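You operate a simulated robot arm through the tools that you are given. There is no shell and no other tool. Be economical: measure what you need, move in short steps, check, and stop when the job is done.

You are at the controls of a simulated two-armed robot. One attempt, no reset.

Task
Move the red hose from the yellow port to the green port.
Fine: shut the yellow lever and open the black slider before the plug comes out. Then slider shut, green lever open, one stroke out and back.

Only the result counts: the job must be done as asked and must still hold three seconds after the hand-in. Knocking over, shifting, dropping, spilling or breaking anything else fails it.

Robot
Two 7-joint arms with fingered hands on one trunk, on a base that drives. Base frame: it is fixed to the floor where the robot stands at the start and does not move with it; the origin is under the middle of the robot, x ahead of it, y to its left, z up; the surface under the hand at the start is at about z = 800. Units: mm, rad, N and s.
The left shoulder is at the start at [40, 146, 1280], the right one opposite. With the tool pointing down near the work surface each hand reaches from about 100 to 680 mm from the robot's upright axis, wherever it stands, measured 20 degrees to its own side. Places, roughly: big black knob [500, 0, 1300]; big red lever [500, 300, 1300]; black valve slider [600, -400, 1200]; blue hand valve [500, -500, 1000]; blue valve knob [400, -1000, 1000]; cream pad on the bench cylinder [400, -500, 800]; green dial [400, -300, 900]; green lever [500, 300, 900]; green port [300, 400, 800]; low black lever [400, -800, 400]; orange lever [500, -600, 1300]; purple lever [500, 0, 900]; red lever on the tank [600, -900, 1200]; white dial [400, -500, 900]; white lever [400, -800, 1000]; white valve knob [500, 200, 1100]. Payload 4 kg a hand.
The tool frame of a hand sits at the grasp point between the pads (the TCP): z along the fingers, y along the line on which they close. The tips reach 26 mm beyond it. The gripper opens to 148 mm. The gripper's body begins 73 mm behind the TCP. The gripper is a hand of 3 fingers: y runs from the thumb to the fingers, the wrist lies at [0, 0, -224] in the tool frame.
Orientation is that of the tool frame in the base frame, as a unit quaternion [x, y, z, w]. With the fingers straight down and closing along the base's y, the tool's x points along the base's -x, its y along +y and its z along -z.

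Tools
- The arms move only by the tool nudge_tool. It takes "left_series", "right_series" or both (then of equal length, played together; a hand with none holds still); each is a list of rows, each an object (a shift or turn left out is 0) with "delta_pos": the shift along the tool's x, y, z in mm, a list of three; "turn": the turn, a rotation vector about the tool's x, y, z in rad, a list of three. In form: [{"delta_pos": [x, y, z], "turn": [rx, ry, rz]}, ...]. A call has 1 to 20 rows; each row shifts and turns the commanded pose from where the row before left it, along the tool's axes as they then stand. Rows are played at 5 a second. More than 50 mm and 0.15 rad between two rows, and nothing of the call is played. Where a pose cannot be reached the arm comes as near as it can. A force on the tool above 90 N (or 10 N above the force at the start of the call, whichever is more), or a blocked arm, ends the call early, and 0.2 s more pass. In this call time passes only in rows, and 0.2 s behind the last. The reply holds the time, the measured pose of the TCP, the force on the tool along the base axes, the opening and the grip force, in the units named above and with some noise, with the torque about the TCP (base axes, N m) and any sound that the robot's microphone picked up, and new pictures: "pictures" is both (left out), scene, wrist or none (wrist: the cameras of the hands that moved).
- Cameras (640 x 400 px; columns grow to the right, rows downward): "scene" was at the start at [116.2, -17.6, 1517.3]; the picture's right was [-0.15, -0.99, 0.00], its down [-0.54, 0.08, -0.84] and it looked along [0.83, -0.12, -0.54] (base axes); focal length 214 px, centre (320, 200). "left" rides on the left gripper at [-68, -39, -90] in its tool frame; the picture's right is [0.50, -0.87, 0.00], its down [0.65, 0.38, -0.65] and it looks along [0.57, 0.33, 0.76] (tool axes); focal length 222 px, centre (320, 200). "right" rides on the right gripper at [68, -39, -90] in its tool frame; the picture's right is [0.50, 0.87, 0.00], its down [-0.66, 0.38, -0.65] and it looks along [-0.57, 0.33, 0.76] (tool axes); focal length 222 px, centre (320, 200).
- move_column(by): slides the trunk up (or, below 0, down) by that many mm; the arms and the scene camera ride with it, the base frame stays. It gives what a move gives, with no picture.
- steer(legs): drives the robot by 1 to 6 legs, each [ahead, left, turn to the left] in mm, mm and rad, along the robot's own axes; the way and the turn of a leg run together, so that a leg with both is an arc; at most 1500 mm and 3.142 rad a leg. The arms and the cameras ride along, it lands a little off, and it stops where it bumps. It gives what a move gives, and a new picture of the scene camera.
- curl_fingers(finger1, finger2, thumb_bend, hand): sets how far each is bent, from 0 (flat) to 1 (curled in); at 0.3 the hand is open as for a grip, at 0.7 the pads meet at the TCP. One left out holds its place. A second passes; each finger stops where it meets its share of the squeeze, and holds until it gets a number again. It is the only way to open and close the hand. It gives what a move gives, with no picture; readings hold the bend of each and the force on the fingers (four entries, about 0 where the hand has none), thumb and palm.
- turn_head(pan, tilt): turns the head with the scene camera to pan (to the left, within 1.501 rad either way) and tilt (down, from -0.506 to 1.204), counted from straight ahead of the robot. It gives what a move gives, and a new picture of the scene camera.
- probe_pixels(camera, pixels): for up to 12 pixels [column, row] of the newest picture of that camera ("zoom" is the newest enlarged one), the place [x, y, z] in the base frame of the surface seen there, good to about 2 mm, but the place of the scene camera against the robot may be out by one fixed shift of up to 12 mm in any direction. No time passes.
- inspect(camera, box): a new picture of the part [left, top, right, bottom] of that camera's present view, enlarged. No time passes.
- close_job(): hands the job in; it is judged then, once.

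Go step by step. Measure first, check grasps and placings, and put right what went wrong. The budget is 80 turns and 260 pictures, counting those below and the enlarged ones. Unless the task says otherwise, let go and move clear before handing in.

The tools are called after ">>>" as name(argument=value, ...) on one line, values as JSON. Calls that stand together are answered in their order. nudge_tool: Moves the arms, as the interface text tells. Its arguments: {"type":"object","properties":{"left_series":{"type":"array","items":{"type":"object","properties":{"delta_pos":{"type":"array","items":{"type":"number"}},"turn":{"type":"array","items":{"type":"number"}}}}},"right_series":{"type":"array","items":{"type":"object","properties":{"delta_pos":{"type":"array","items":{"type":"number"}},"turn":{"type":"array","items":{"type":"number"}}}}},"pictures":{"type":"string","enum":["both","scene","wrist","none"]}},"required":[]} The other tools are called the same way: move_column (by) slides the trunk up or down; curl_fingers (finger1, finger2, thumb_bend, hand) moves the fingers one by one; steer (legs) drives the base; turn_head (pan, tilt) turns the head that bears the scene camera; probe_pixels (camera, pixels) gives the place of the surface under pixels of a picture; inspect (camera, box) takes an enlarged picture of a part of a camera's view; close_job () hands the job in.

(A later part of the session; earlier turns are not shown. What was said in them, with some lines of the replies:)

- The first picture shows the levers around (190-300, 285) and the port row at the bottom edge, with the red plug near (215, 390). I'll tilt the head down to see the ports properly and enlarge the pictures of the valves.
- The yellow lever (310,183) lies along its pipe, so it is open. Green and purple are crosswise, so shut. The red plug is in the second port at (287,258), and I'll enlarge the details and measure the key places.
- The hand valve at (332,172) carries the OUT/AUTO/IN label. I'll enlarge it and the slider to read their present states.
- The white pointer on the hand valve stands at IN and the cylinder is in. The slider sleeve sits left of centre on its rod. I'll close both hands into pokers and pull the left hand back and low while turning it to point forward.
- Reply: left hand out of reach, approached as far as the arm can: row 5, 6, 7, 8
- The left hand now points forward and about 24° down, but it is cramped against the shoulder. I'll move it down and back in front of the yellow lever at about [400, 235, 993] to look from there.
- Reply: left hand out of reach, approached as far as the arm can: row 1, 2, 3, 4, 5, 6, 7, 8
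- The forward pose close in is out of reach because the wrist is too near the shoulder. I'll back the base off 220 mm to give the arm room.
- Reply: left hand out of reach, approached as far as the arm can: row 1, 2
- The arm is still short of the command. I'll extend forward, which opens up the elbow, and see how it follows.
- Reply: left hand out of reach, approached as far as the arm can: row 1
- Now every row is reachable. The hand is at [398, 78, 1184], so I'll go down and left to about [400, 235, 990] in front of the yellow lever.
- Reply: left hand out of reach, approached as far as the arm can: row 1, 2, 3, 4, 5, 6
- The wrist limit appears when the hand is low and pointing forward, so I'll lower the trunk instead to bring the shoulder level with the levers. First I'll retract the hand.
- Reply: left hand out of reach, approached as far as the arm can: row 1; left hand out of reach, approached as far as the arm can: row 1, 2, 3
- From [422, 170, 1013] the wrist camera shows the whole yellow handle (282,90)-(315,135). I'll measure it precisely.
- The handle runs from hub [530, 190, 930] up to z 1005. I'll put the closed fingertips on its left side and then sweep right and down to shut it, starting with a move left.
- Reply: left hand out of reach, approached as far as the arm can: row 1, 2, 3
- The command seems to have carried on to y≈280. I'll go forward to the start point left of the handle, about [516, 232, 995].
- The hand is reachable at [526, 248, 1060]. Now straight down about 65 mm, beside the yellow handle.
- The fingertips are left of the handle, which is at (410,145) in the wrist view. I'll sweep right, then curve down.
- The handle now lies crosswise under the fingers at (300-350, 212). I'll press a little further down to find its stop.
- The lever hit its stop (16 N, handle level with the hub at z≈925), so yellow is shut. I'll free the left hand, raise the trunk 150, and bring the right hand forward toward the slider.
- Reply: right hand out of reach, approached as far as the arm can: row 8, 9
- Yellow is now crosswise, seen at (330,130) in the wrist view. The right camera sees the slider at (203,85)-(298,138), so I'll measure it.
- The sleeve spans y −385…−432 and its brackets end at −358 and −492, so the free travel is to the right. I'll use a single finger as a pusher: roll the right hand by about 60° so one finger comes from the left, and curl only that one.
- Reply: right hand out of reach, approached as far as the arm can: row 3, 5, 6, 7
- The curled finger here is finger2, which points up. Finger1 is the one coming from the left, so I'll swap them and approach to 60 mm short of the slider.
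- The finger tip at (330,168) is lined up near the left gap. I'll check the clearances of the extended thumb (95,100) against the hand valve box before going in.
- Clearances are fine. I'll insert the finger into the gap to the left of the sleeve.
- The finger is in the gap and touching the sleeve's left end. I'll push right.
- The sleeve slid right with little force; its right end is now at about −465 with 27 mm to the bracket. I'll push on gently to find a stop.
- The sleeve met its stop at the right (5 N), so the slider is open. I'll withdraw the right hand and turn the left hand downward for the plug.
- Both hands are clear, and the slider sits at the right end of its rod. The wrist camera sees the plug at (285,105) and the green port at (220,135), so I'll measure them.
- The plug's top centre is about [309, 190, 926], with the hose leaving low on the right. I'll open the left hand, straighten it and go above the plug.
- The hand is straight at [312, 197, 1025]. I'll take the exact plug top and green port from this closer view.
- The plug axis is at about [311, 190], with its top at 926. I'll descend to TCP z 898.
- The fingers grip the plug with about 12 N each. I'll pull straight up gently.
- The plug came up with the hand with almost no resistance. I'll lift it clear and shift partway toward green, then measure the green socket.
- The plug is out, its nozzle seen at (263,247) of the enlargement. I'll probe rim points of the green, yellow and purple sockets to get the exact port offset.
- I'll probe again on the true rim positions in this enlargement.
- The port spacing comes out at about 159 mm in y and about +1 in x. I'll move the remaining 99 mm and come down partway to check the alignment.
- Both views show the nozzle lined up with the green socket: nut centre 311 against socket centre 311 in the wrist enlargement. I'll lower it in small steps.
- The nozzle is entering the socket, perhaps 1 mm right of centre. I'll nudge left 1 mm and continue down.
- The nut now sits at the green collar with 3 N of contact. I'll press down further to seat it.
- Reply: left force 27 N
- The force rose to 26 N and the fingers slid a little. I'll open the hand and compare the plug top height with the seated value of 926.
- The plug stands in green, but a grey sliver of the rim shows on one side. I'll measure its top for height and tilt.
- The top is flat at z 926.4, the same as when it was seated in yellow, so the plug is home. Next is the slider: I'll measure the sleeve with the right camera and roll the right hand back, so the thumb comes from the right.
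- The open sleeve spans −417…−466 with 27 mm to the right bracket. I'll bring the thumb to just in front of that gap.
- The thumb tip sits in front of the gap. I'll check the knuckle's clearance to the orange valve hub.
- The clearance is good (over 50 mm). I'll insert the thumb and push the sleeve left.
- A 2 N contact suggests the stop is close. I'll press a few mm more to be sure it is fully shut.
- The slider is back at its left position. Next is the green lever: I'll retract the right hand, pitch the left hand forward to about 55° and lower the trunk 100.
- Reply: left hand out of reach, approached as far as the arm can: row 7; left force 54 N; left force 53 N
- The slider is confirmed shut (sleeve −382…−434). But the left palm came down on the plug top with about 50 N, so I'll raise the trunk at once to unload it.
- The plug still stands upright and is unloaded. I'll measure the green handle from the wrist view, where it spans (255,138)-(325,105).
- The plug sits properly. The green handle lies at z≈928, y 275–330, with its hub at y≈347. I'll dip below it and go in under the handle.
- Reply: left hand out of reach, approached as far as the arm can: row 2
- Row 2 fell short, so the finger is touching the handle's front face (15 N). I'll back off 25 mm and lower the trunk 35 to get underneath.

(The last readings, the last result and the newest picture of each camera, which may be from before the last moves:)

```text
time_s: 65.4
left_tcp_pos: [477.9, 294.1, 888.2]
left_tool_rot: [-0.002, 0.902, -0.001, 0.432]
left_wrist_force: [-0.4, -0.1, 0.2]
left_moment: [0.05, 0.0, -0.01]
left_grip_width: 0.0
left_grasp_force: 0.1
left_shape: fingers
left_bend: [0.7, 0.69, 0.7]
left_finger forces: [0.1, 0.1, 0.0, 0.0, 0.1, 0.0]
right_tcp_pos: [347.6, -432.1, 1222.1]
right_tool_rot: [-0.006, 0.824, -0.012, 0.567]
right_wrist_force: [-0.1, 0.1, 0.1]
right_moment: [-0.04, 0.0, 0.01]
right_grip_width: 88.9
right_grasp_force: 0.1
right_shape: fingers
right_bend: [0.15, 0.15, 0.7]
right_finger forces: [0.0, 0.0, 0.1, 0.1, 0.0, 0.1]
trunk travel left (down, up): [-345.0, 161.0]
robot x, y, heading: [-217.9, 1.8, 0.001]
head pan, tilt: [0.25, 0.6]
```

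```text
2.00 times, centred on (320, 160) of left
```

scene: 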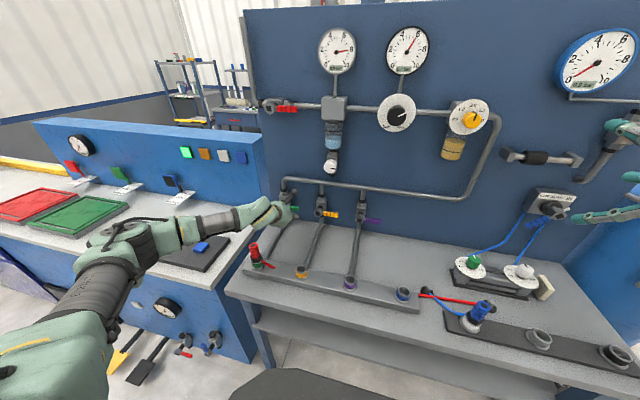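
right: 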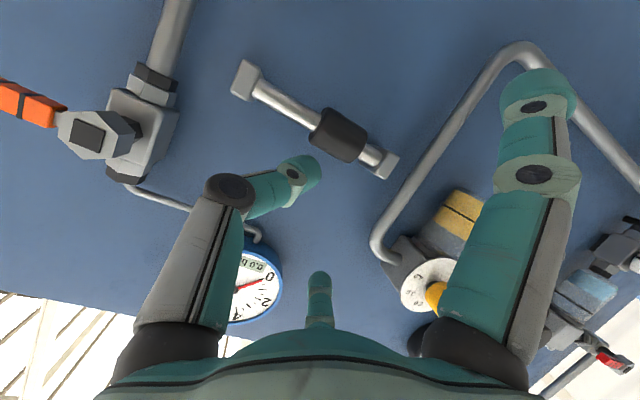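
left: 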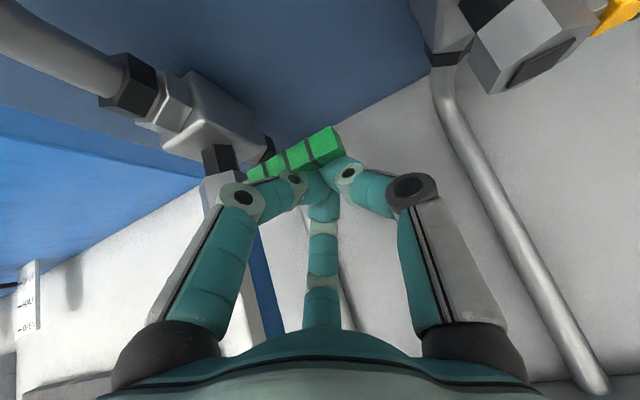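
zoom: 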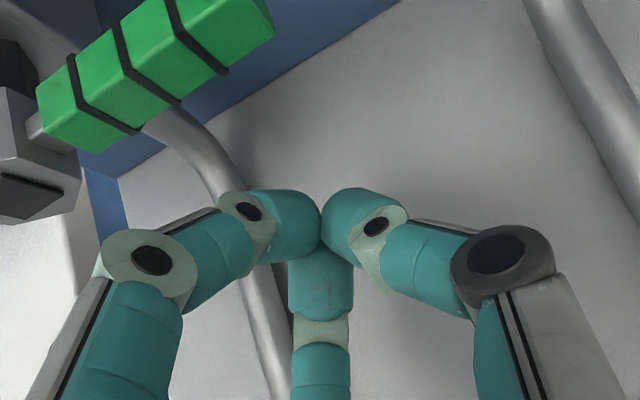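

The fingers are now below the handle. I'll go forward under it and sweep upward, then left.

>>> nudge_tool(left_series=[{"delta_pos": [-11.6, 0, 14.5]}, {"delta_pos": [-11.6, 0, 14.5]}, {"delta_pos": [-15.6, 0, -12.5]}, {"delta_pos": [-15.6, 0, -12.5]}, {"delta_pos": [-15.6, 2, -12.5]}], pictures="wrist")

>>> inspect(camera="scene", box=[220, 140, 380, 240])

```text
time_s: 66.6
left_tcp_pos: [516.8, 295.2, 949.2]
left_tool_rot: [0.0, 0.901, -0.002, 0.434]
left_wrist_force: [-1.1, -0.4, -0.1]
left_moment: [0.03, -0.07, 0.02]
left_grip_width: 0.1
left_grasp_force: 0.8
left_shape: fingers
left_bend: [0.7, 0.69, 0.7]
left_finger forces: [1.0, 0.0, 0.0, 0.0, 0.1, 0.0]
right_tcp_pos: [347.4, -432.5, 1222.3]
right_tool_rot: [-0.007, 0.824, -0.012, 0.566]
right_wrist_force: [-0.1, -0.6, -0.1]
right_moment: [-0.04, 0.01, -0.01]
right_grip_width: 88.5
right_grasp_force: 0.1
right_shape: fingers
right_bend: [0.15, 0.15, 0.7]
right_finger forces: [0.0, 0.0, 0.0, 0.0, 0.0, 0.1]
trunk travel left (down, up): [-345.0, 161.0]
robot x, y, heading: [-220.0, -0.6, 0.0]
head pan, tilt: [0.25, 0.6]
```

left: 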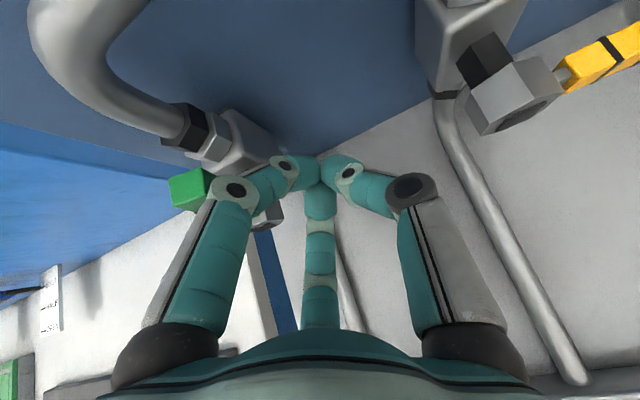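

```text
4.00 times, centred on (300, 190) of scene
```

zoom: 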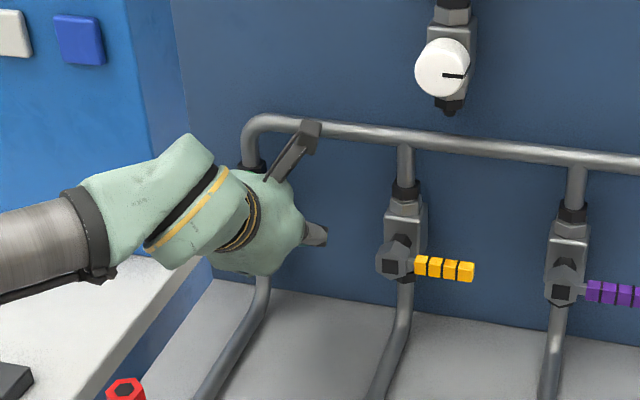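

The green handle's end is now at (188,188), already swung well upward. I'll continue up and left to the stop.

>>> nudge_tool(left_series=[{"delta_pos": [-11.7, 6, -9.4]}, {"delta_pos": [-7.8, 8, -6.3]}, {"delta_pos": [0, 8, 0]}, {"delta_pos": [0, 6, 0]}], pictures="wrist")

>>> probe_pixels(camera="left", pixels=[[188, 190], [195, 175], [180, 200], [270, 215]])

```text
time_s: 67.6
left_tcp_pos: [515.0, 322.2, 972.5]
left_tool_rot: [0.001, 0.902, -0.001, 0.432]
left_wrist_force: [-2.8, -6.8, -1.4]
left_moment: [0.17, -0.06, -0.02]
left_grip_width: 0.0
left_grasp_force: 3.4
left_shape: fingers
left_bend: [0.7, 0.69, 0.69]
left_finger forces: [6.9, 0.1, 0.0, 0.0, 0.1, 0.0]
right_tcp_pos: [348.8, -434.3, 1223.3]
right_tool_rot: [-0.007, 0.824, -0.011, 0.567]
right_wrist_force: [-0.6, -0.6, -0.6]
right_moment: [-0.01, -0.03, 0.01]
right_grip_width: 88.8
right_grasp_force: 0.2
right_shape: fingers
right_bend: [0.15, 0.15, 0.7]
right_finger forces: [0.0, 0.0, 0.0, 0.0, 0.0, 0.0]
trunk travel left (down, up): [-345.0, 161.0]
robot x, y, heading: [-217.5, 0.6, -0.001]
head pan, tilt: [0.25, 0.6]
```

left: 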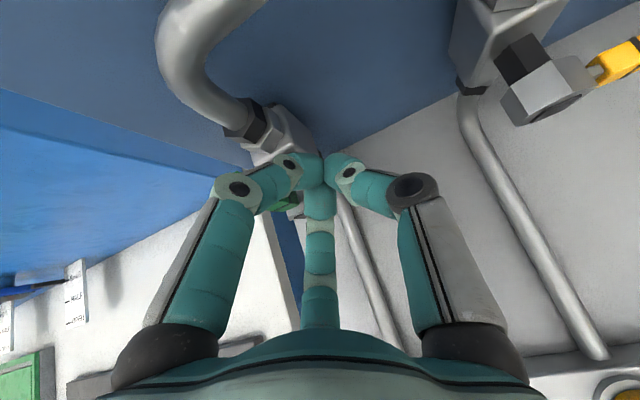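

```text
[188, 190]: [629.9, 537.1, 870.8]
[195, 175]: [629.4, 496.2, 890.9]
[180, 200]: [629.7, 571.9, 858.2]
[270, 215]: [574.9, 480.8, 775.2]
```

There is a 7 N pushback to the right, probably the stop. I'll back away and look at the handle.

>>> nudge_tool(left_series=[{"delta_pos": [0, -10, 0]}, {"delta_pos": [15, -10, -20]}, {"delta_pos": [10, -10, -30]}, {"delta_pos": [0, -20, -30]}], pictures="wrist")

>>> inspect(camera="scene", box=[220, 140, 380, 240])

```text
time_s: 68.6
left_tcp_pos: [437.6, 273.9, 1001.6]
left_tool_rot: [-0.002, 0.902, -0.001, 0.431]
left_wrist_force: [-0.2, 0.5, 1.0]
left_moment: [0.02, 0.01, -0.02]
left_grip_width: 0.0
left_grasp_force: 0.1
left_shape: fingers
left_bend: [0.7, 0.69, 0.7]
left_finger forces: [0.0, 0.0, 0.0, 0.1, 0.0, 0.0]
right_tcp_pos: [348.7, -431.5, 1222.3]
right_tool_rot: [-0.007, 0.824, -0.012, 0.567]
right_wrist_force: [-0.1, 0.0, -0.3]
right_moment: [0.04, 0.03, 0.03]
right_grip_width: 88.7
right_grasp_force: 0.0
right_shape: fingers
right_bend: [0.15, 0.15, 0.7]
right_finger forces: [0.0, 0.0, 0.0, 0.0, 0.1, 0.0]
trunk travel left (down, up): [-345.0, 161.0]
robot x, y, heading: [-220.4, -1.9, 0.004]
head pan, tilt: [0.25, 0.6]
```

left: 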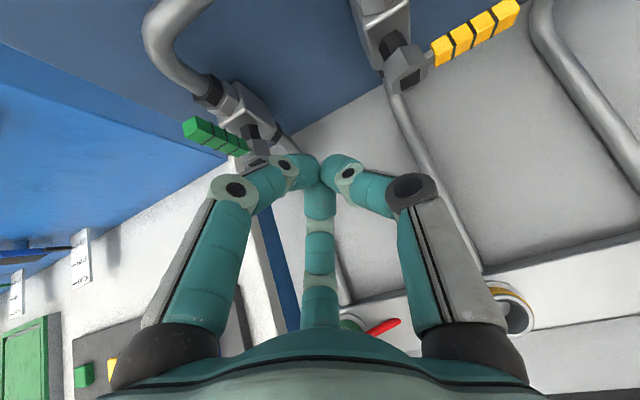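

```text
4.00 times, centred on (300, 190) of scene
```

zoom: 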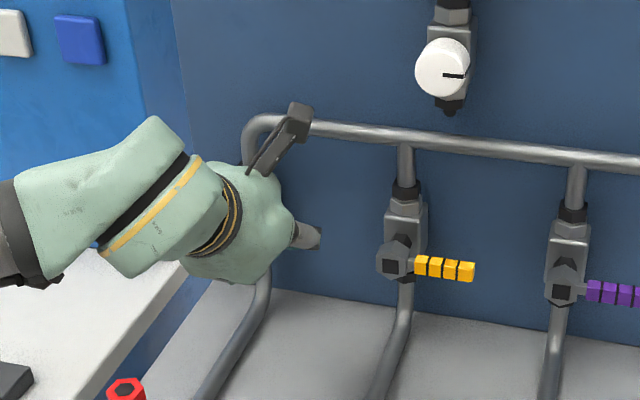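

The handle now runs from the hub (255,150) to its tip (190,130). I'll measure its angle.

>>> probe_pixels(camera="left", pixels=[[188, 134], [205, 137], [222, 142], [238, 147], [257, 155], [195, 123]])

```text
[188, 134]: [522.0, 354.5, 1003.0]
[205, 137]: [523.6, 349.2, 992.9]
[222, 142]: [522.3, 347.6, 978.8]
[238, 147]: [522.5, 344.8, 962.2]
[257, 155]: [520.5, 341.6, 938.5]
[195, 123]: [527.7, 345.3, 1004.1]
```

The handle stands upright (tip z 1003, y≈350 over hub y≈345), so green is open. I'll withdraw the left hand and bring the right hand in front of the OUT/AUTO/IN valve for a look.

>>> nudge_tool(left_series=[{"delta_pos": [0, -10, -30]}, {"delta_pos": [0, -10, -30]}, {"delta_pos": [0, -10, -20]}, {"delta_pos": [0, -10, 0]}], right_series=[{"delta_pos": [21, -14, 16]}, {"delta_pos": [21, -14, 16]}, {"delta_pos": [21, -14, 16]}, {"delta_pos": [21, -14, 16]}])

>>> inspect(camera="scene", box=[220, 140, 380, 240])

>>> inspect(camera="scene", box=[440, 160, 600, 260])

```text
time_s: 69.6
left_tcp_pos: [374.8, 233.2, 1051.6]
left_tool_rot: [-0.001, 0.902, -0.001, 0.432]
left_wrist_force: [0.1, 0.8, -0.1]
left_moment: [-0.03, 0.02, -0.03]
left_grip_width: 0.1
left_grasp_force: 0.1
left_shape: fingers
left_bend: [0.7, 0.69, 0.7]
left_finger forces: [0.1, 0.0, 0.0, 0.1, 0.1, 0.0]
right_tcp_pos: [377.6, -492.0, 1121.2]
right_tool_rot: [-0.006, 0.824, -0.012, 0.567]
right_wrist_force: [-0.5, 0.5, -0.9]
right_moment: [0.03, 0.01, 0.0]
right_grip_width: 88.7
right_grasp_force: 0.0
right_shape: fingers
right_bend: [0.15, 0.15, 0.7]
right_finger forces: [0.0, 0.1, 0.0, 0.0, 0.0, 0.0]
trunk travel left (down, up): [-345.0, 161.0]
robot x, y, heading: [-216.6, 0.2, 0.006]
head pan, tilt: [0.25, 0.6]
```

scene: 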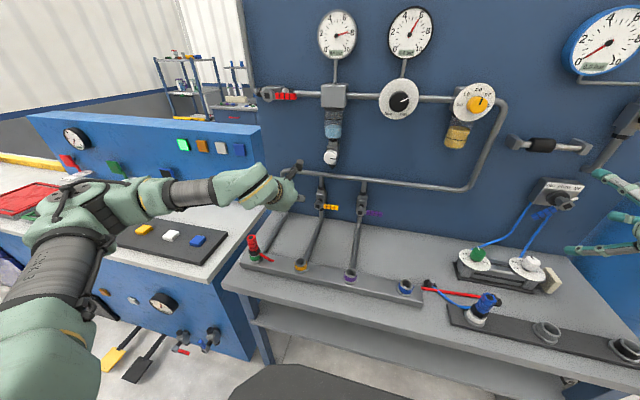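
right: 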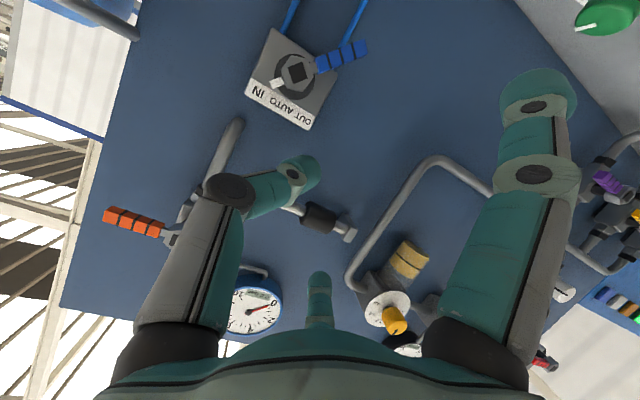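
left: 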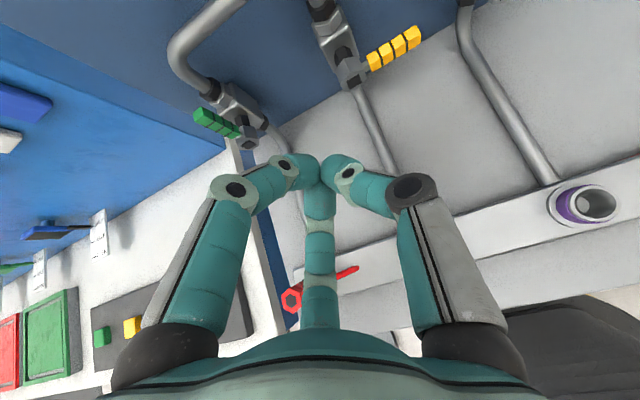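

```text
4.00 times, centred on (300, 190) of scene
```

zoom: 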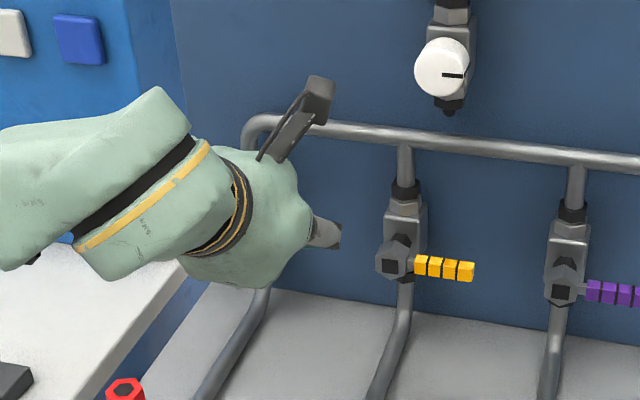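

```text
4.00 times, centred on (520, 210) of scene
```

zoom: 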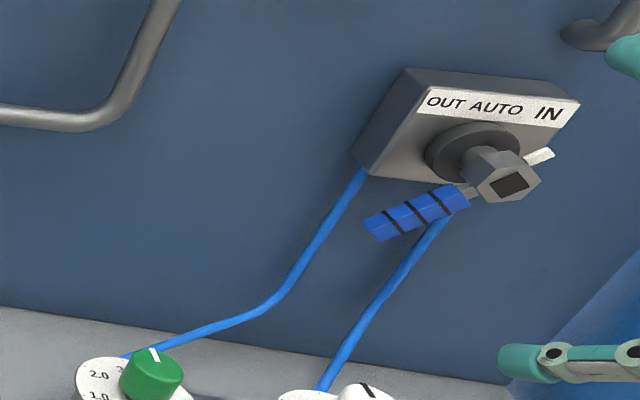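

The right camera sees the blue handle from the hub (297,72) to its end (363,47). I'll measure it.

>>> inspect(camera="right", box=[230, 10, 390, 110])

>>> probe_pixels(camera="right", pixels=[[297, 73], [322, 64], [334, 59], [347, 53], [361, 47], [278, 82], [263, 89], [285, 103], [306, 122], [310, 40], [277, 35], [330, 90]])

```text
4.00 times, centred on (310, 60) of right
```

zoom: 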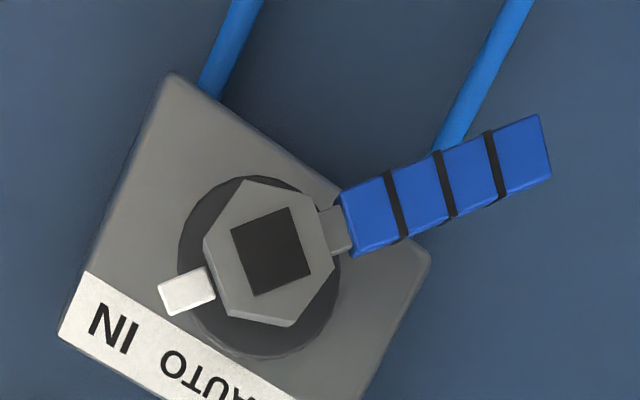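

```text
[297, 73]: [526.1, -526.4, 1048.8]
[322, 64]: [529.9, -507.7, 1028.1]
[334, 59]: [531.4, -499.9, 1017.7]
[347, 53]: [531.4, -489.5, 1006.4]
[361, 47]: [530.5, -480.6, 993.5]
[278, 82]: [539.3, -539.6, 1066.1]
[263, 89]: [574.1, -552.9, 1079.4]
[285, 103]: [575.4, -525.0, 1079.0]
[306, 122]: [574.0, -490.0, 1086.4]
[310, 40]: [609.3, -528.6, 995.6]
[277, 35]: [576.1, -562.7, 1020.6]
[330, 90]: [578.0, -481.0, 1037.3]
```

Hub at [526, −526, 1048], and the handle points 40° left of down with its tip at [530, −480, 993]. OUT should be the mirror, 40° right of down. I'll close the right fist and come to its upper-left side.

>>> curl_fingers(hand="right", finger1=0.7, finger2=0.7, thumb_bend=0.7)

>>> nudge_tool(right_series=[{"delta_pos": [10.4, 10, 28.6]}, {"delta_pos": [10.4, 10, 28.6]}, {"delta_pos": [10.4, 10, 28.6]}, {"delta_pos": [10.4, 10, 28.6]}], pictures="wrist")

>>> turn_head(pan=-0.4, tilt=0.6)

```text
time_s: 70.6
left_tcp_pos: [374.9, 233.8, 1053.2]
left_tool_rot: [-0.001, 0.902, -0.001, 0.432]
left_wrist_force: [-0.9, -0.3, 0.1]
left_moment: [0.03, -0.01, -0.03]
left_grip_width: 0.0
left_grasp_force: 0.1
left_shape: fingers
left_bend: [0.7, 0.69, 0.7]
left_finger forces: [0.1, 0.0, 0.0, 0.0, 0.0, 0.1]
right_tcp_pos: [377.4, -489.9, 1121.7]
right_tool_rot: [-0.007, 0.824, -0.012, 0.566]
right_wrist_force: [-0.6, 0.5, 0.3]
right_moment: [-0.01, 0.0, -0.03]
right_grip_width: 0.0
right_grasp_force: 0.1
right_shape: fingers
right_bend: [0.69, 0.69, 0.7]
right_finger forces: [0.0, 0.1, 0.1, 0.0, 0.0, 0.0]
trunk travel left (down, up): [-345.0, 161.0]
robot x, y, heading: [-218.5, -2.0, -0.002]
head pan, tilt: [0.25, 0.6]
```

```text
time_s: 71.6
left_tcp_pos: [375.2, 234.0, 1052.5]
left_tool_rot: [-0.002, 0.902, -0.001, 0.431]
left_wrist_force: [1.0, -0.6, 0.6]
left_moment: [-0.03, -0.01, 0.0]
left_grip_width: 0.0
left_grasp_force: 0.1
left_shape: fingers
left_bend: [0.7, 0.69, 0.7]
left_finger forces: [0.1, 0.0, 0.0, 0.0, 0.0, 0.0]
right_tcp_pos: [472.0, -449.8, 1040.8]
right_tool_rot: [-0.007, 0.824, -0.014, 0.566]
right_wrist_force: [-0.5, 0.3, 0.3]
right_moment: [0.02, 0.02, 0.04]
right_grip_width: 0.2
right_grasp_force: 0.1
right_shape: fingers
right_bend: [0.69, 0.69, 0.7]
right_finger forces: [0.0, 0.0, 0.0, 0.0, 0.1, 0.0]
trunk travel left (down, up): [-345.0, 161.0]
robot x, y, heading: [-214.3, -1.1, -0.003]
head pan, tilt: [0.25, 0.6]
```

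right: 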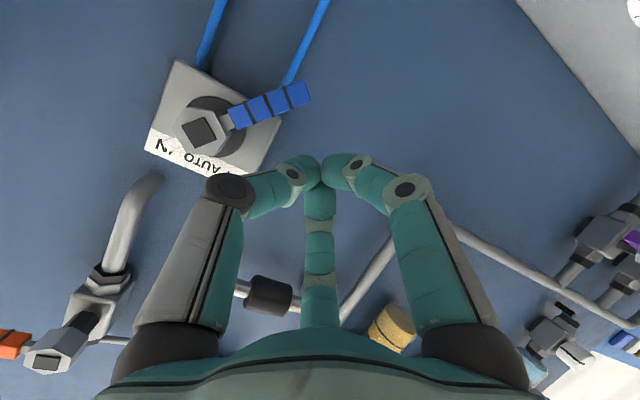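

```text
time_s: 72.6
left_tcp_pos: [373.3, 233.3, 1053.6]
left_tool_rot: [-0.002, 0.902, -0.001, 0.432]
left_wrist_force: [0.7, 0.7, 0.2]
left_moment: [0.04, 0.02, 0.01]
left_grip_width: 0.0
left_grasp_force: 0.1
left_shape: fingers
left_bend: [0.7, 0.69, 0.7]
left_finger forces: [0.0, 0.0, 0.0, 0.1, 0.0, 0.0]
right_tcp_pos: [472.2, -451.7, 1041.1]
right_tool_rot: [-0.007, 0.824, -0.012, 0.566]
right_wrist_force: [0.6, -0.3, 0.3]
right_moment: [-0.01, -0.03, -0.01]
right_grip_width: 0.0
right_grasp_force: 0.0
right_shape: fingers
right_bend: [0.69, 0.69, 0.7]
right_finger forces: [0.0, 0.0, 0.1, 0.0, 0.0, 0.0]
trunk travel left (down, up): [-345.0, 161.0]
robot x, y, heading: [-219.2, -0.6, 0.001]
head pan, tilt: [-0.4, 0.6]
```

scene: 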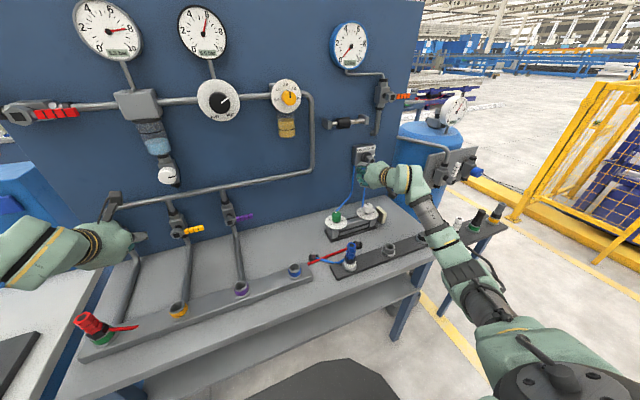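

The fist is left of the valve. I'll go in and sweep the handle down and right toward OUT.

>>> nudge_tool(right_series=[{"delta_pos": [-3.5, 0, 24.5]}, {"delta_pos": [-3.5, 0, 24.5]}, {"delta_pos": [1.9, -16, 0.7]}, {"delta_pos": [12.1, -15, 4.7]}, {"delta_pos": [12.1, -15, 4.7]}, {"delta_pos": [6.5, -15, 2.5]}, {"delta_pos": [1.9, -15, 0.7]}, {"delta_pos": [0, -12, 0]}])

>>> inspect(camera="scene", box=[310, 130, 438, 250])

```text
time_s: 74.4
left_tcp_pos: [374.2, 233.8, 1053.3]
left_tool_rot: [-0.001, 0.902, -0.001, 0.432]
left_wrist_force: [0.0, 0.9, -0.4]
left_moment: [-0.02, -0.01, 0.0]
left_grip_width: 0.1
left_grasp_force: 0.1
left_shape: fingers
left_bend: [0.7, 0.69, 0.7]
left_finger forces: [0.0, 0.1, 0.0, 0.0, 0.0, 0.0]
right_tcp_pos: [518.1, -543.0, 996.6]
right_tool_rot: [-0.006, 0.824, -0.012, 0.567]
right_wrist_force: [0.3, -0.6, 0.1]
right_moment: [0.03, -0.04, 0.02]
right_grip_width: 0.0
right_grasp_force: 0.0
right_shape: fingers
right_bend: [0.69, 0.69, 0.7]
right_finger forces: [0.0, 0.0, 0.0, 0.0, 0.0, 0.0]
trunk travel left (down, up): [-345.0, 161.0]
robot x, y, heading: [-217.2, -2.6, 0.001]
head pan, tilt: [-0.4, 0.6]
```

scene: 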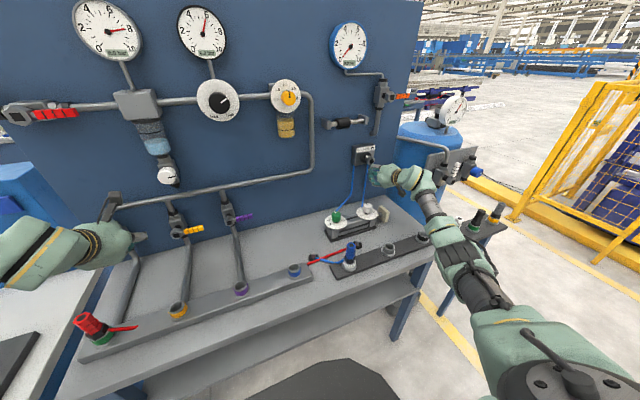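
right: 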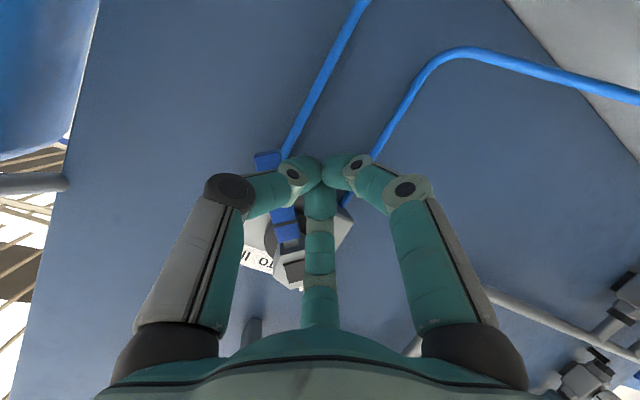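

```text
3.33 times, centred on (374, 190) of scene
```

zoom: 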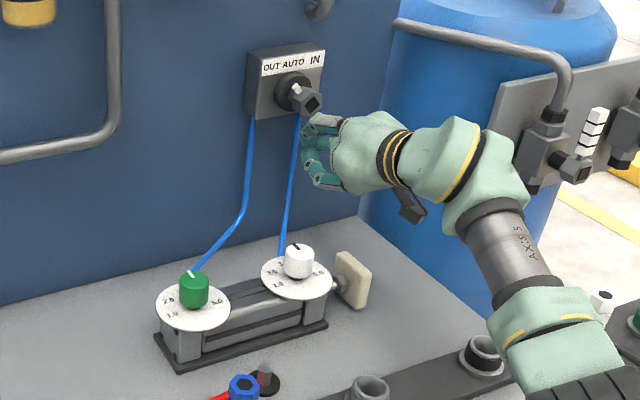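

The handle has turned about two thirds of the way. I'll push further to the OUT stop.

>>> nudge_tool(right_series=[{"delta_pos": [-2, -10, 0]}, {"delta_pos": [-3, -8, -1]}, {"delta_pos": [-3, -6, -1]}], pictures="wrist")

>>> inspect(camera="scene", box=[310, 130, 438, 250])

```text
time_s: 75.2
left_tcp_pos: [372.0, 235.7, 1052.2]
left_tool_rot: [-0.003, 0.902, -0.001, 0.431]
left_wrist_force: [-0.7, -0.1, 0.6]
left_moment: [-0.02, 0.01, 0.02]
left_grip_width: 0.0
left_grasp_force: 0.0
left_shape: fingers
left_bend: [0.7, 0.69, 0.7]
left_finger forces: [0.0, 0.0, 0.0, 0.0, 0.0, 0.0]
right_tcp_pos: [519.7, -559.4, 999.8]
right_tool_rot: [-0.008, 0.828, -0.009, 0.561]
right_wrist_force: [-16.9, 24.7, -22.3]
right_moment: [-0.29, 0.21, 0.28]
right_grip_width: 0.0
right_grasp_force: 19.3
right_shape: fingers
right_bend: [0.67, 0.68, 0.77]
right_finger forces: [0.1, 9.9, 0.0, 0.1, 28.6, 0.0]
trunk travel left (down, up): [-345.0, 161.0]
robot x, y, heading: [-218.2, 3.0, 0.0]
head pan, tilt: [-0.4, 0.6]
```

right: 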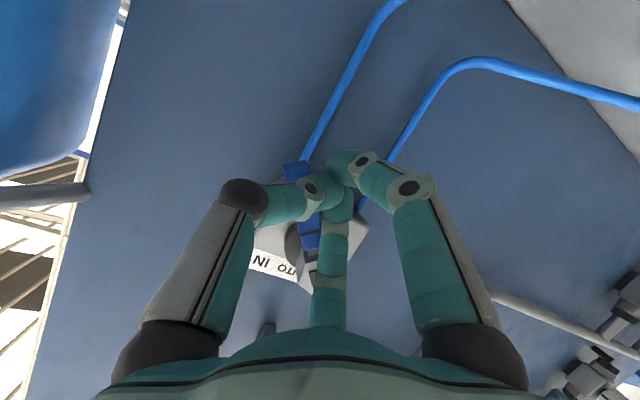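

```text
3.33 times, centred on (374, 190) of scene
```

zoom: 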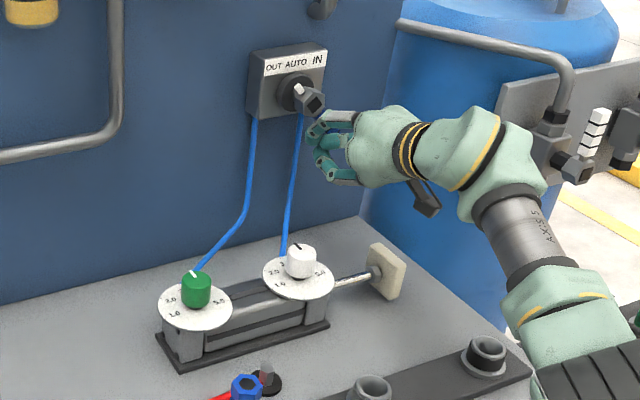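

The rod is extending (pad moved to (385,272)) and the handle has hit its OUT stop with force on it. I'll ease off, retract, let the stroke finish, and probe the obstacles on the right.

>>> nudge_tool(right_series=[{"delta_pos": [0, 12, 0]}, {"delta_pos": [0, 4, -25]}, {"delta_pos": [0, 0, -35]}, {"delta_pos": [0, 0, 0]}, {"delta_pos": [0, 0, 0]}])

>>> inspect(camera="scene", box=[310, 130, 438, 250])

>>> probe_pixels(camera="zoom", pixels=[[505, 110], [545, 120], [570, 170], [590, 130], [420, 35], [540, 60], [385, 270], [295, 90], [530, 165]])

```text
time_s: 76.4
left_tcp_pos: [373.8, 234.9, 1053.9]
left_tool_rot: [-0.001, 0.902, -0.001, 0.432]
left_wrist_force: [0.7, 0.0, 0.2]
left_moment: [-0.04, 0.04, 0.02]
left_grip_width: 0.2
left_grasp_force: 0.0
left_shape: fingers
left_bend: [0.7, 0.69, 0.7]
left_finger forces: [0.0, 0.1, 0.0, 0.1, 0.0, 0.0]
right_tcp_pos: [461.5, -549.4, 1027.5]
right_tool_rot: [-0.006, 0.823, -0.013, 0.568]
right_wrist_force: [0.4, 0.1, -0.2]
right_moment: [0.03, 0.0, 0.01]
right_grip_width: 0.2
right_grasp_force: 0.1
right_shape: fingers
right_bend: [0.69, 0.7, 0.7]
right_finger forces: [0.1, 0.0, 0.1, 0.0, 0.1, 0.0]
trunk travel left (down, up): [-345.0, 161.0]
robot x, y, heading: [-220.9, 4.8, 0.002]
head pan, tilt: [-0.4, 0.6]
```

scene: 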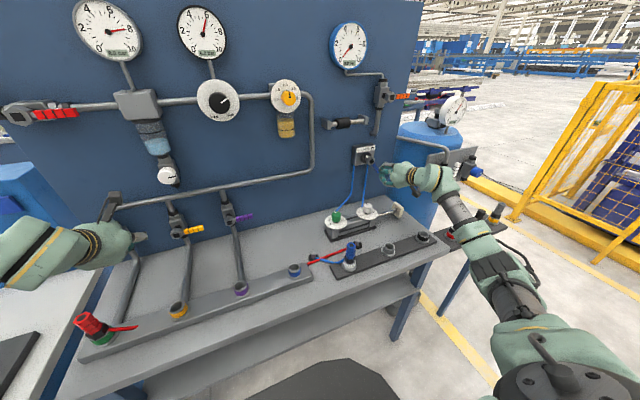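
right: 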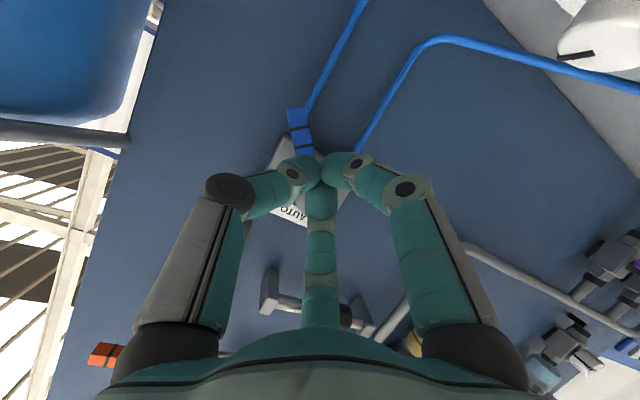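

```text
3.33 times, centred on (374, 190) of scene
```

zoom: 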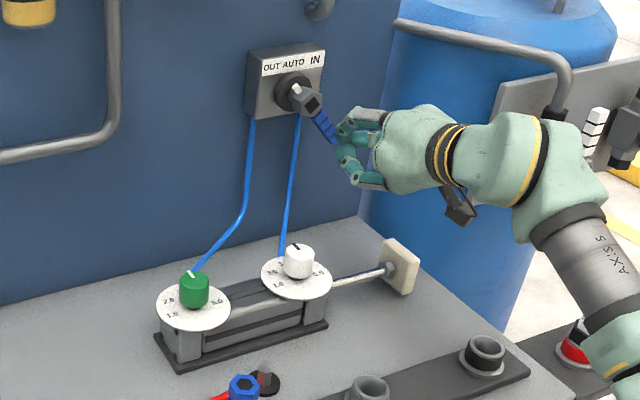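

```text
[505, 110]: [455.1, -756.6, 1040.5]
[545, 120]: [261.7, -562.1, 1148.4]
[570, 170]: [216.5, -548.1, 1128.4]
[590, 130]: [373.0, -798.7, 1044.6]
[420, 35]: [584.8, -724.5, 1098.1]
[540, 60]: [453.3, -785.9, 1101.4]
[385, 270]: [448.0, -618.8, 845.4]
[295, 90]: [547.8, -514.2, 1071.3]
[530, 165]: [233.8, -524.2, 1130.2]
```

The rod is well out, the plate on the right is at y −756 (far enough), and the handle leans right. I'll move to the right side of the handle and measure it.

>>> nudge_tool(right_series=[{"delta_pos": [0, -20, 0]}, {"delta_pos": [0, -20, 0]}, {"delta_pos": [0, -20, 0]}], pictures="wrist")

>>> inspect(camera="right", box=[240, 40, 440, 200])

>>> inspect(camera="scene", box=[310, 130, 438, 250])

```text
time_s: 77.2
left_tcp_pos: [373.8, 234.4, 1052.9]
left_tool_rot: [-0.001, 0.902, -0.001, 0.432]
left_wrist_force: [-0.4, 0.3, 0.2]
left_moment: [-0.01, 0.0, 0.01]
left_grip_width: 0.1
left_grasp_force: 0.1
left_shape: fingers
left_bend: [0.7, 0.69, 0.7]
left_finger forces: [0.1, 0.0, 0.0, 0.0, 0.0, 0.0]
right_tcp_pos: [460.5, -610.8, 1026.8]
right_tool_rot: [-0.008, 0.824, -0.012, 0.567]
right_wrist_force: [-0.1, 0.4, -0.1]
right_moment: [0.02, -0.01, 0.01]
right_grip_width: 0.1
right_grasp_force: 0.1
right_shape: fingers
right_bend: [0.69, 0.7, 0.7]
right_finger forces: [0.1, 0.0, 0.0, 0.0, 0.0, 0.1]
trunk travel left (down, up): [-345.0, 161.0]
robot x, y, heading: [-220.2, -2.2, -0.0]
head pan, tilt: [-0.4, 0.6]
```

right: 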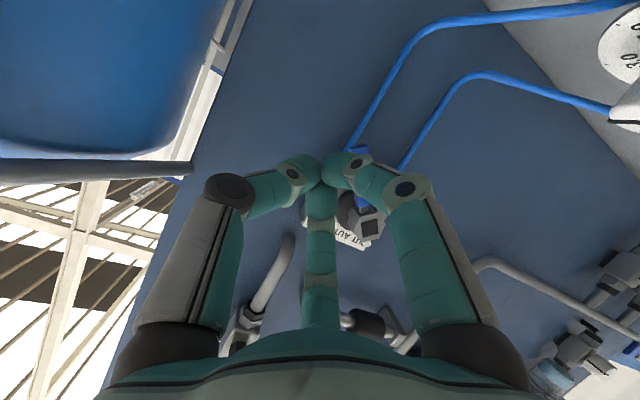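

```text
2.50 times, centred on (340, 120) of right
```

zoom: 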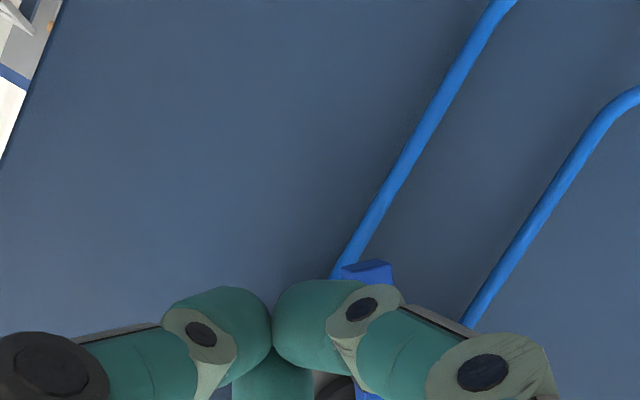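

```text
3.33 times, centred on (374, 190) of scene
```

zoom: 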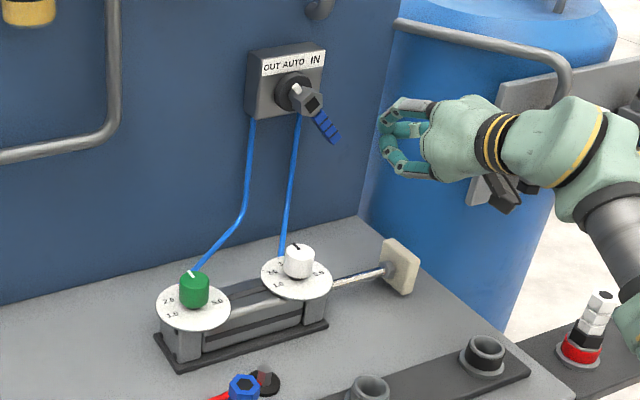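

The pad hasn't moved since the last picture, so the stroke is fully out. I'll measure the handle for the return sweep.

>>> probe_pixels(camera="zoom", pixels=[[318, 116], [326, 128], [335, 139], [312, 103], [297, 90], [400, 265]])

>>> probe_pixels(camera="right", pixels=[[359, 149], [365, 150], [370, 225], [358, 203]])

>>> inspect(camera="scene", box=[346, 138, 394, 178])

```text
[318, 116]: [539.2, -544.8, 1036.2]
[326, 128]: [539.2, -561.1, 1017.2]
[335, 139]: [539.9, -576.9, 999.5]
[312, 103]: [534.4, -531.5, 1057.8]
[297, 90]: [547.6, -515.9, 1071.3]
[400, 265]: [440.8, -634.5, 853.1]
```

```text
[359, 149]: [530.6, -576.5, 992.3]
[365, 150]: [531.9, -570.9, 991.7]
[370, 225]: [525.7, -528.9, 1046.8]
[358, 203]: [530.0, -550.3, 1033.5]
```

```text
10.00 times, centred on (370, 158) of scene
```

zoom: 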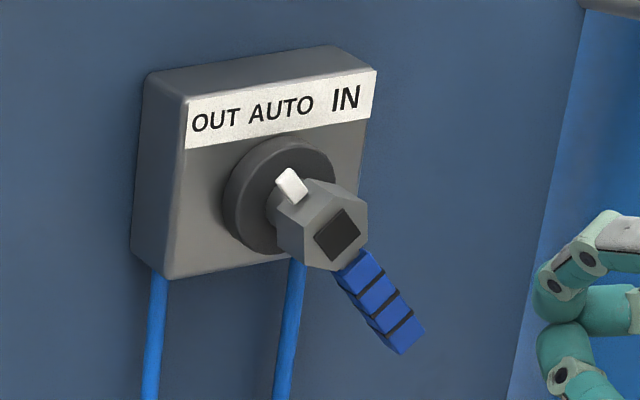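

The pointer is at OUT and the handle is 40° right of down, with its tip at [531, −574, 992]. I'll sweep it back from the right to IN.

>>> nudge_tool(right_series=[{"delta_pos": [-12, 2, 26.5]}, {"delta_pos": [-12, 2, 26.5]}, {"delta_pos": [1.9, 20, 0.7]}, {"delta_pos": [12.1, 16, 4.7]}, {"delta_pos": [11.2, 15, 4.3]}, {"delta_pos": [5.6, 15, 2.1]}, {"delta_pos": [2.8, 15, 1]}, {"delta_pos": [0, 12, 0]}, {"delta_pos": [-1, 8, 0]}, {"delta_pos": [-2, 5, 0]}], pictures="wrist")

>>> inspect(camera="scene", box=[310, 130, 438, 250])

```text
time_s: 79.4
left_tcp_pos: [372.7, 228.8, 1056.0]
left_tool_rot: [0.0, 0.901, 0.001, 0.433]
left_wrist_force: [-0.7, 1.3, 1.3]
left_moment: [0.03, 0.03, 0.0]
left_grip_width: 0.0
left_grasp_force: 0.0
left_shape: fingers
left_bend: [0.7, 0.69, 0.7]
left_finger forces: [0.1, 0.1, 0.0, 0.0, 0.0, 0.0]
right_tcp_pos: [518.2, -510.0, 992.2]
right_tool_rot: [-0.004, 0.825, -0.012, 0.565]
right_wrist_force: [-18.3, -21.4, -9.8]
right_moment: [0.25, -0.16, -0.11]
right_grip_width: 7.0
right_grasp_force: 14.0
right_shape: fingers
right_bend: [0.69, 0.7, 0.67]
right_finger forces: [0.1, 28.2, 0.0, 0.1, 0.0, 0.0]
trunk travel left (down, up): [-345.0, 161.0]
robot x, y, heading: [-214.6, -0.6, -0.007]
head pan, tilt: [-0.4, 0.6]
```

right: 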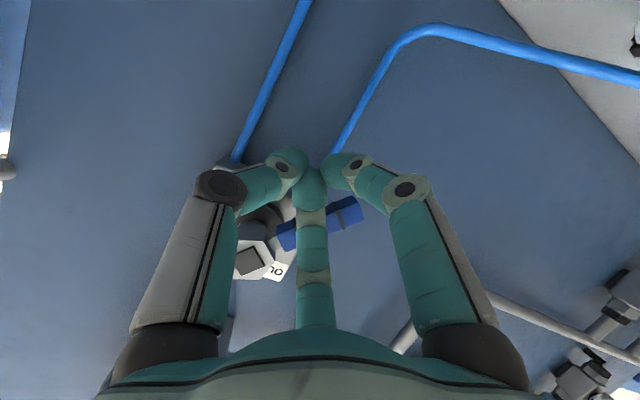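

```text
3.33 times, centred on (374, 190) of scene
```

zoom: 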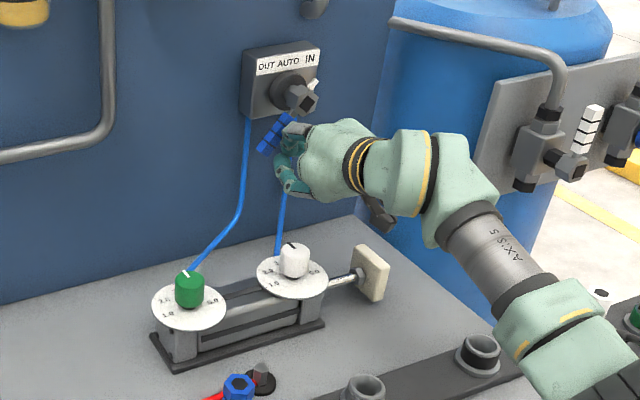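

The handle is at the IN stop and the pad is moving back in. I'll ease off and withdraw the right hand clear.

>>> nudge_tool(right_series=[{"delta_pos": [0, -14, 0]}, {"delta_pos": [0, -4, -25]}, {"delta_pos": [0, 0, -40]}, {"delta_pos": [0, 0, -40]}, {"delta_pos": [0, 0, -30]}, {"delta_pos": [0, 0, 0]}, {"delta_pos": [0, 0, 0]}], left_series=[{"delta_pos": [0, 0, 0]}, {"delta_pos": [0, 0, -20]}, {"delta_pos": [0, 0, -20]}, {"delta_pos": [-10, -20, -20]}, {"delta_pos": [-10, -20, -20]}, {"delta_pos": [-10, -20, 0]}, {"delta_pos": [0, -20, 0]}])

>>> inspect(camera="scene", box=[310, 130, 438, 250])

>>> turn_head(pan=0.25, tilt=0.6)

```text
time_s: 81.0
left_tcp_pos: [332.5, 153.2, 1127.6]
left_tool_rot: [-0.002, 0.902, 0.0, 0.432]
left_wrist_force: [0.0, 0.5, 0.7]
left_moment: [-0.01, -0.05, -0.01]
left_grip_width: 0.0
left_grasp_force: 0.0
left_shape: fingers
left_bend: [0.7, 0.69, 0.7]
left_finger forces: [0.0, 0.1, 0.0, 0.0, 0.1, 0.0]
right_tcp_pos: [396.6, -518.2, 1045.2]
right_tool_rot: [-0.006, 0.824, -0.012, 0.566]
right_wrist_force: [-0.6, -0.9, 0.5]
right_moment: [0.0, -0.02, 0.02]
right_grip_width: 0.4
right_grasp_force: 0.0
right_shape: fingers
right_bend: [0.69, 0.7, 0.7]
right_finger forces: [0.0, 0.0, 0.0, 0.0, 0.1, 0.0]
trunk travel left (down, up): [-345.0, 161.0]
robot x, y, heading: [-217.1, 0.6, -0.002]
head pan, tilt: [-0.4, 0.6]
```

scene: 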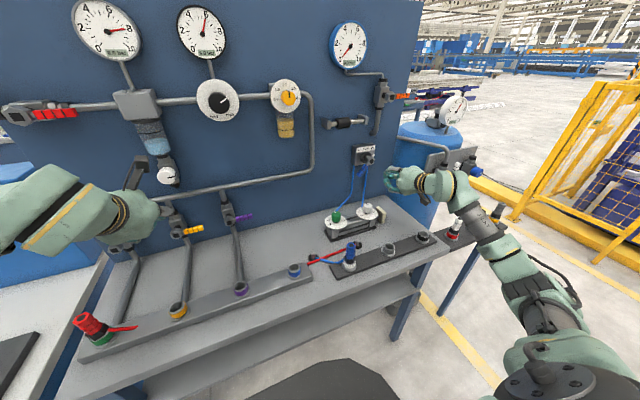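
right: 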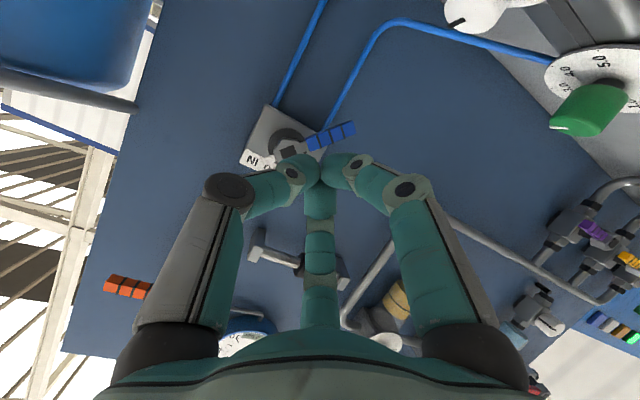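
left: 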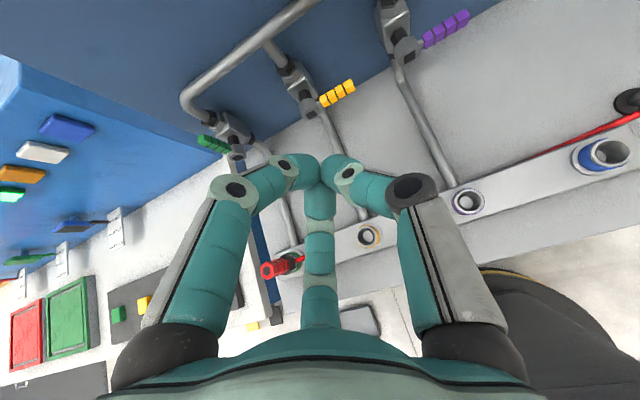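

```text
3.33 times, centred on (374, 190) of scene
```

zoom: 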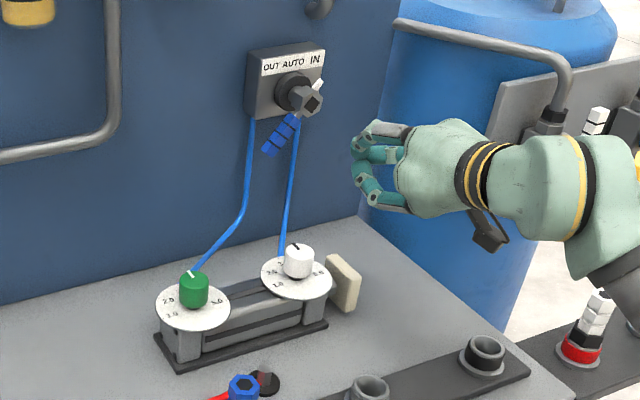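

```text
time_s: 82.0
left_tcp_pos: [331.0, 153.1, 1127.3]
left_tool_rot: [-0.001, 0.902, -0.002, 0.432]
left_wrist_force: [0.3, 0.6, -0.3]
left_moment: [0.01, -0.01, -0.01]
left_grip_width: 0.0
left_grasp_force: 0.0
left_shape: fingers
left_bend: [0.7, 0.69, 0.7]
left_finger forces: [0.1, 0.0, 0.0, 0.1, 0.0, 0.0]
right_tcp_pos: [395.9, -517.6, 1044.6]
right_tool_rot: [-0.007, 0.824, -0.012, 0.567]
right_wrist_force: [0.2, 0.3, 0.8]
right_moment: [0.03, 0.01, 0.01]
right_grip_width: 0.7
right_grasp_force: 0.0
right_shape: fingers
right_bend: [0.69, 0.7, 0.7]
right_finger forces: [0.0, 0.0, 0.0, 0.0, 0.1, 0.0]
trunk travel left (down, up): [-345.0, 161.0]
robot x, y, heading: [-218.4, -1.6, 0.004]
head pan, tilt: [0.25, 0.6]
```

scene: 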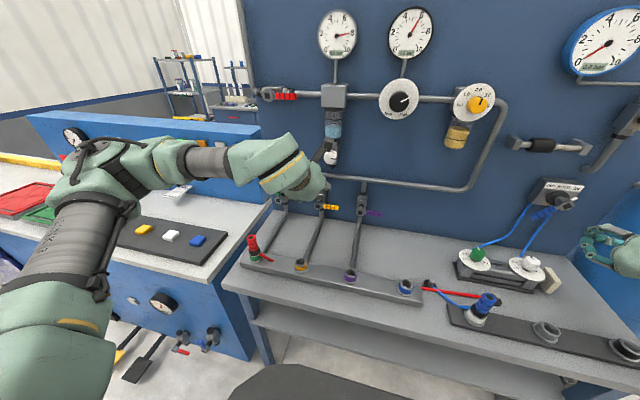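

The pad is fully back in and the pointer stands at IN. I'll make one last check of the green lever, the plug and the slider.

>>> inspect(camera="left", box=[170, 60, 410, 290])

>>> inspect(camera="scene", box=[220, 60, 380, 290])

>>> inspect(camera="scene", box=[490, 120, 600, 190])

>>> probe_pixels(camera="left", pixels=[[201, 139], [212, 143], [223, 147], [236, 153], [325, 100], [350, 86]])

```text
1.74 times, centred on (290, 175) of left
```

zoom: 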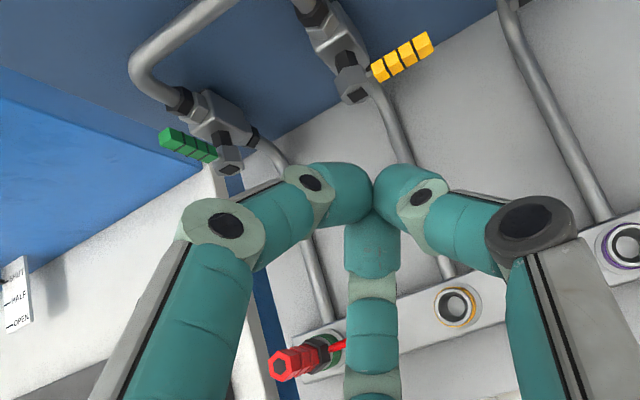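

```text
1.74 times, centred on (300, 175) of scene
```

zoom: 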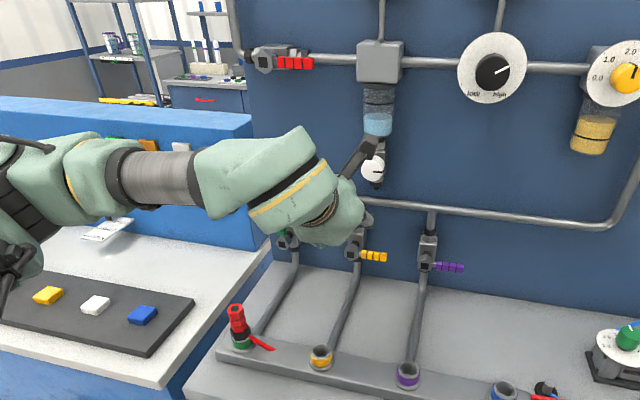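

```text
5.71 times, centred on (545, 155) of scene
```

zoom: 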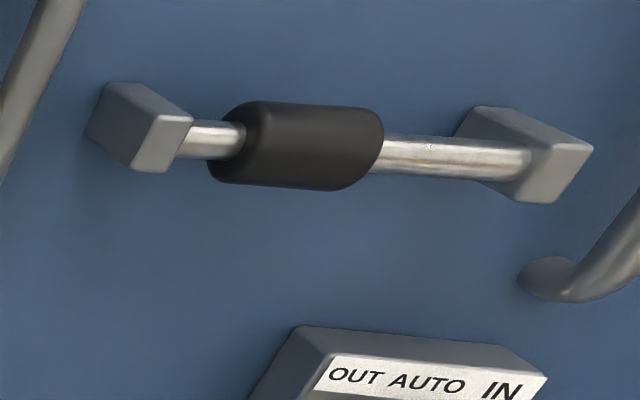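

```text
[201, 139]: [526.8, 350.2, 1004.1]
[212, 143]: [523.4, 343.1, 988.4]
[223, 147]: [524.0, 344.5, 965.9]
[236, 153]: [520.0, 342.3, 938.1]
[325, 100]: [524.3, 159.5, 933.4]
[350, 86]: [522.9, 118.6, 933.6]
```

Everything reads as asked: green upright, yellow crosswise, slider shut, the cylinder back in with its pointer at IN, the plug seated in green and both hands clear. I'll hand in.

>>> close_job()

```text
The job is handed in.
```

The red hose is now in the green port, and each step was done in the order you gave. I shut the yellow lever, opened the black slider, moved the plug across and seated it, then shut the slider and opened the green lever. The cylinder then made one stroke out and back.

While I was lowering the trunk, the left palm pressed on the seated plug with about 50 N. I lifted off at once, and the plug still stood upright and seated afterwards.
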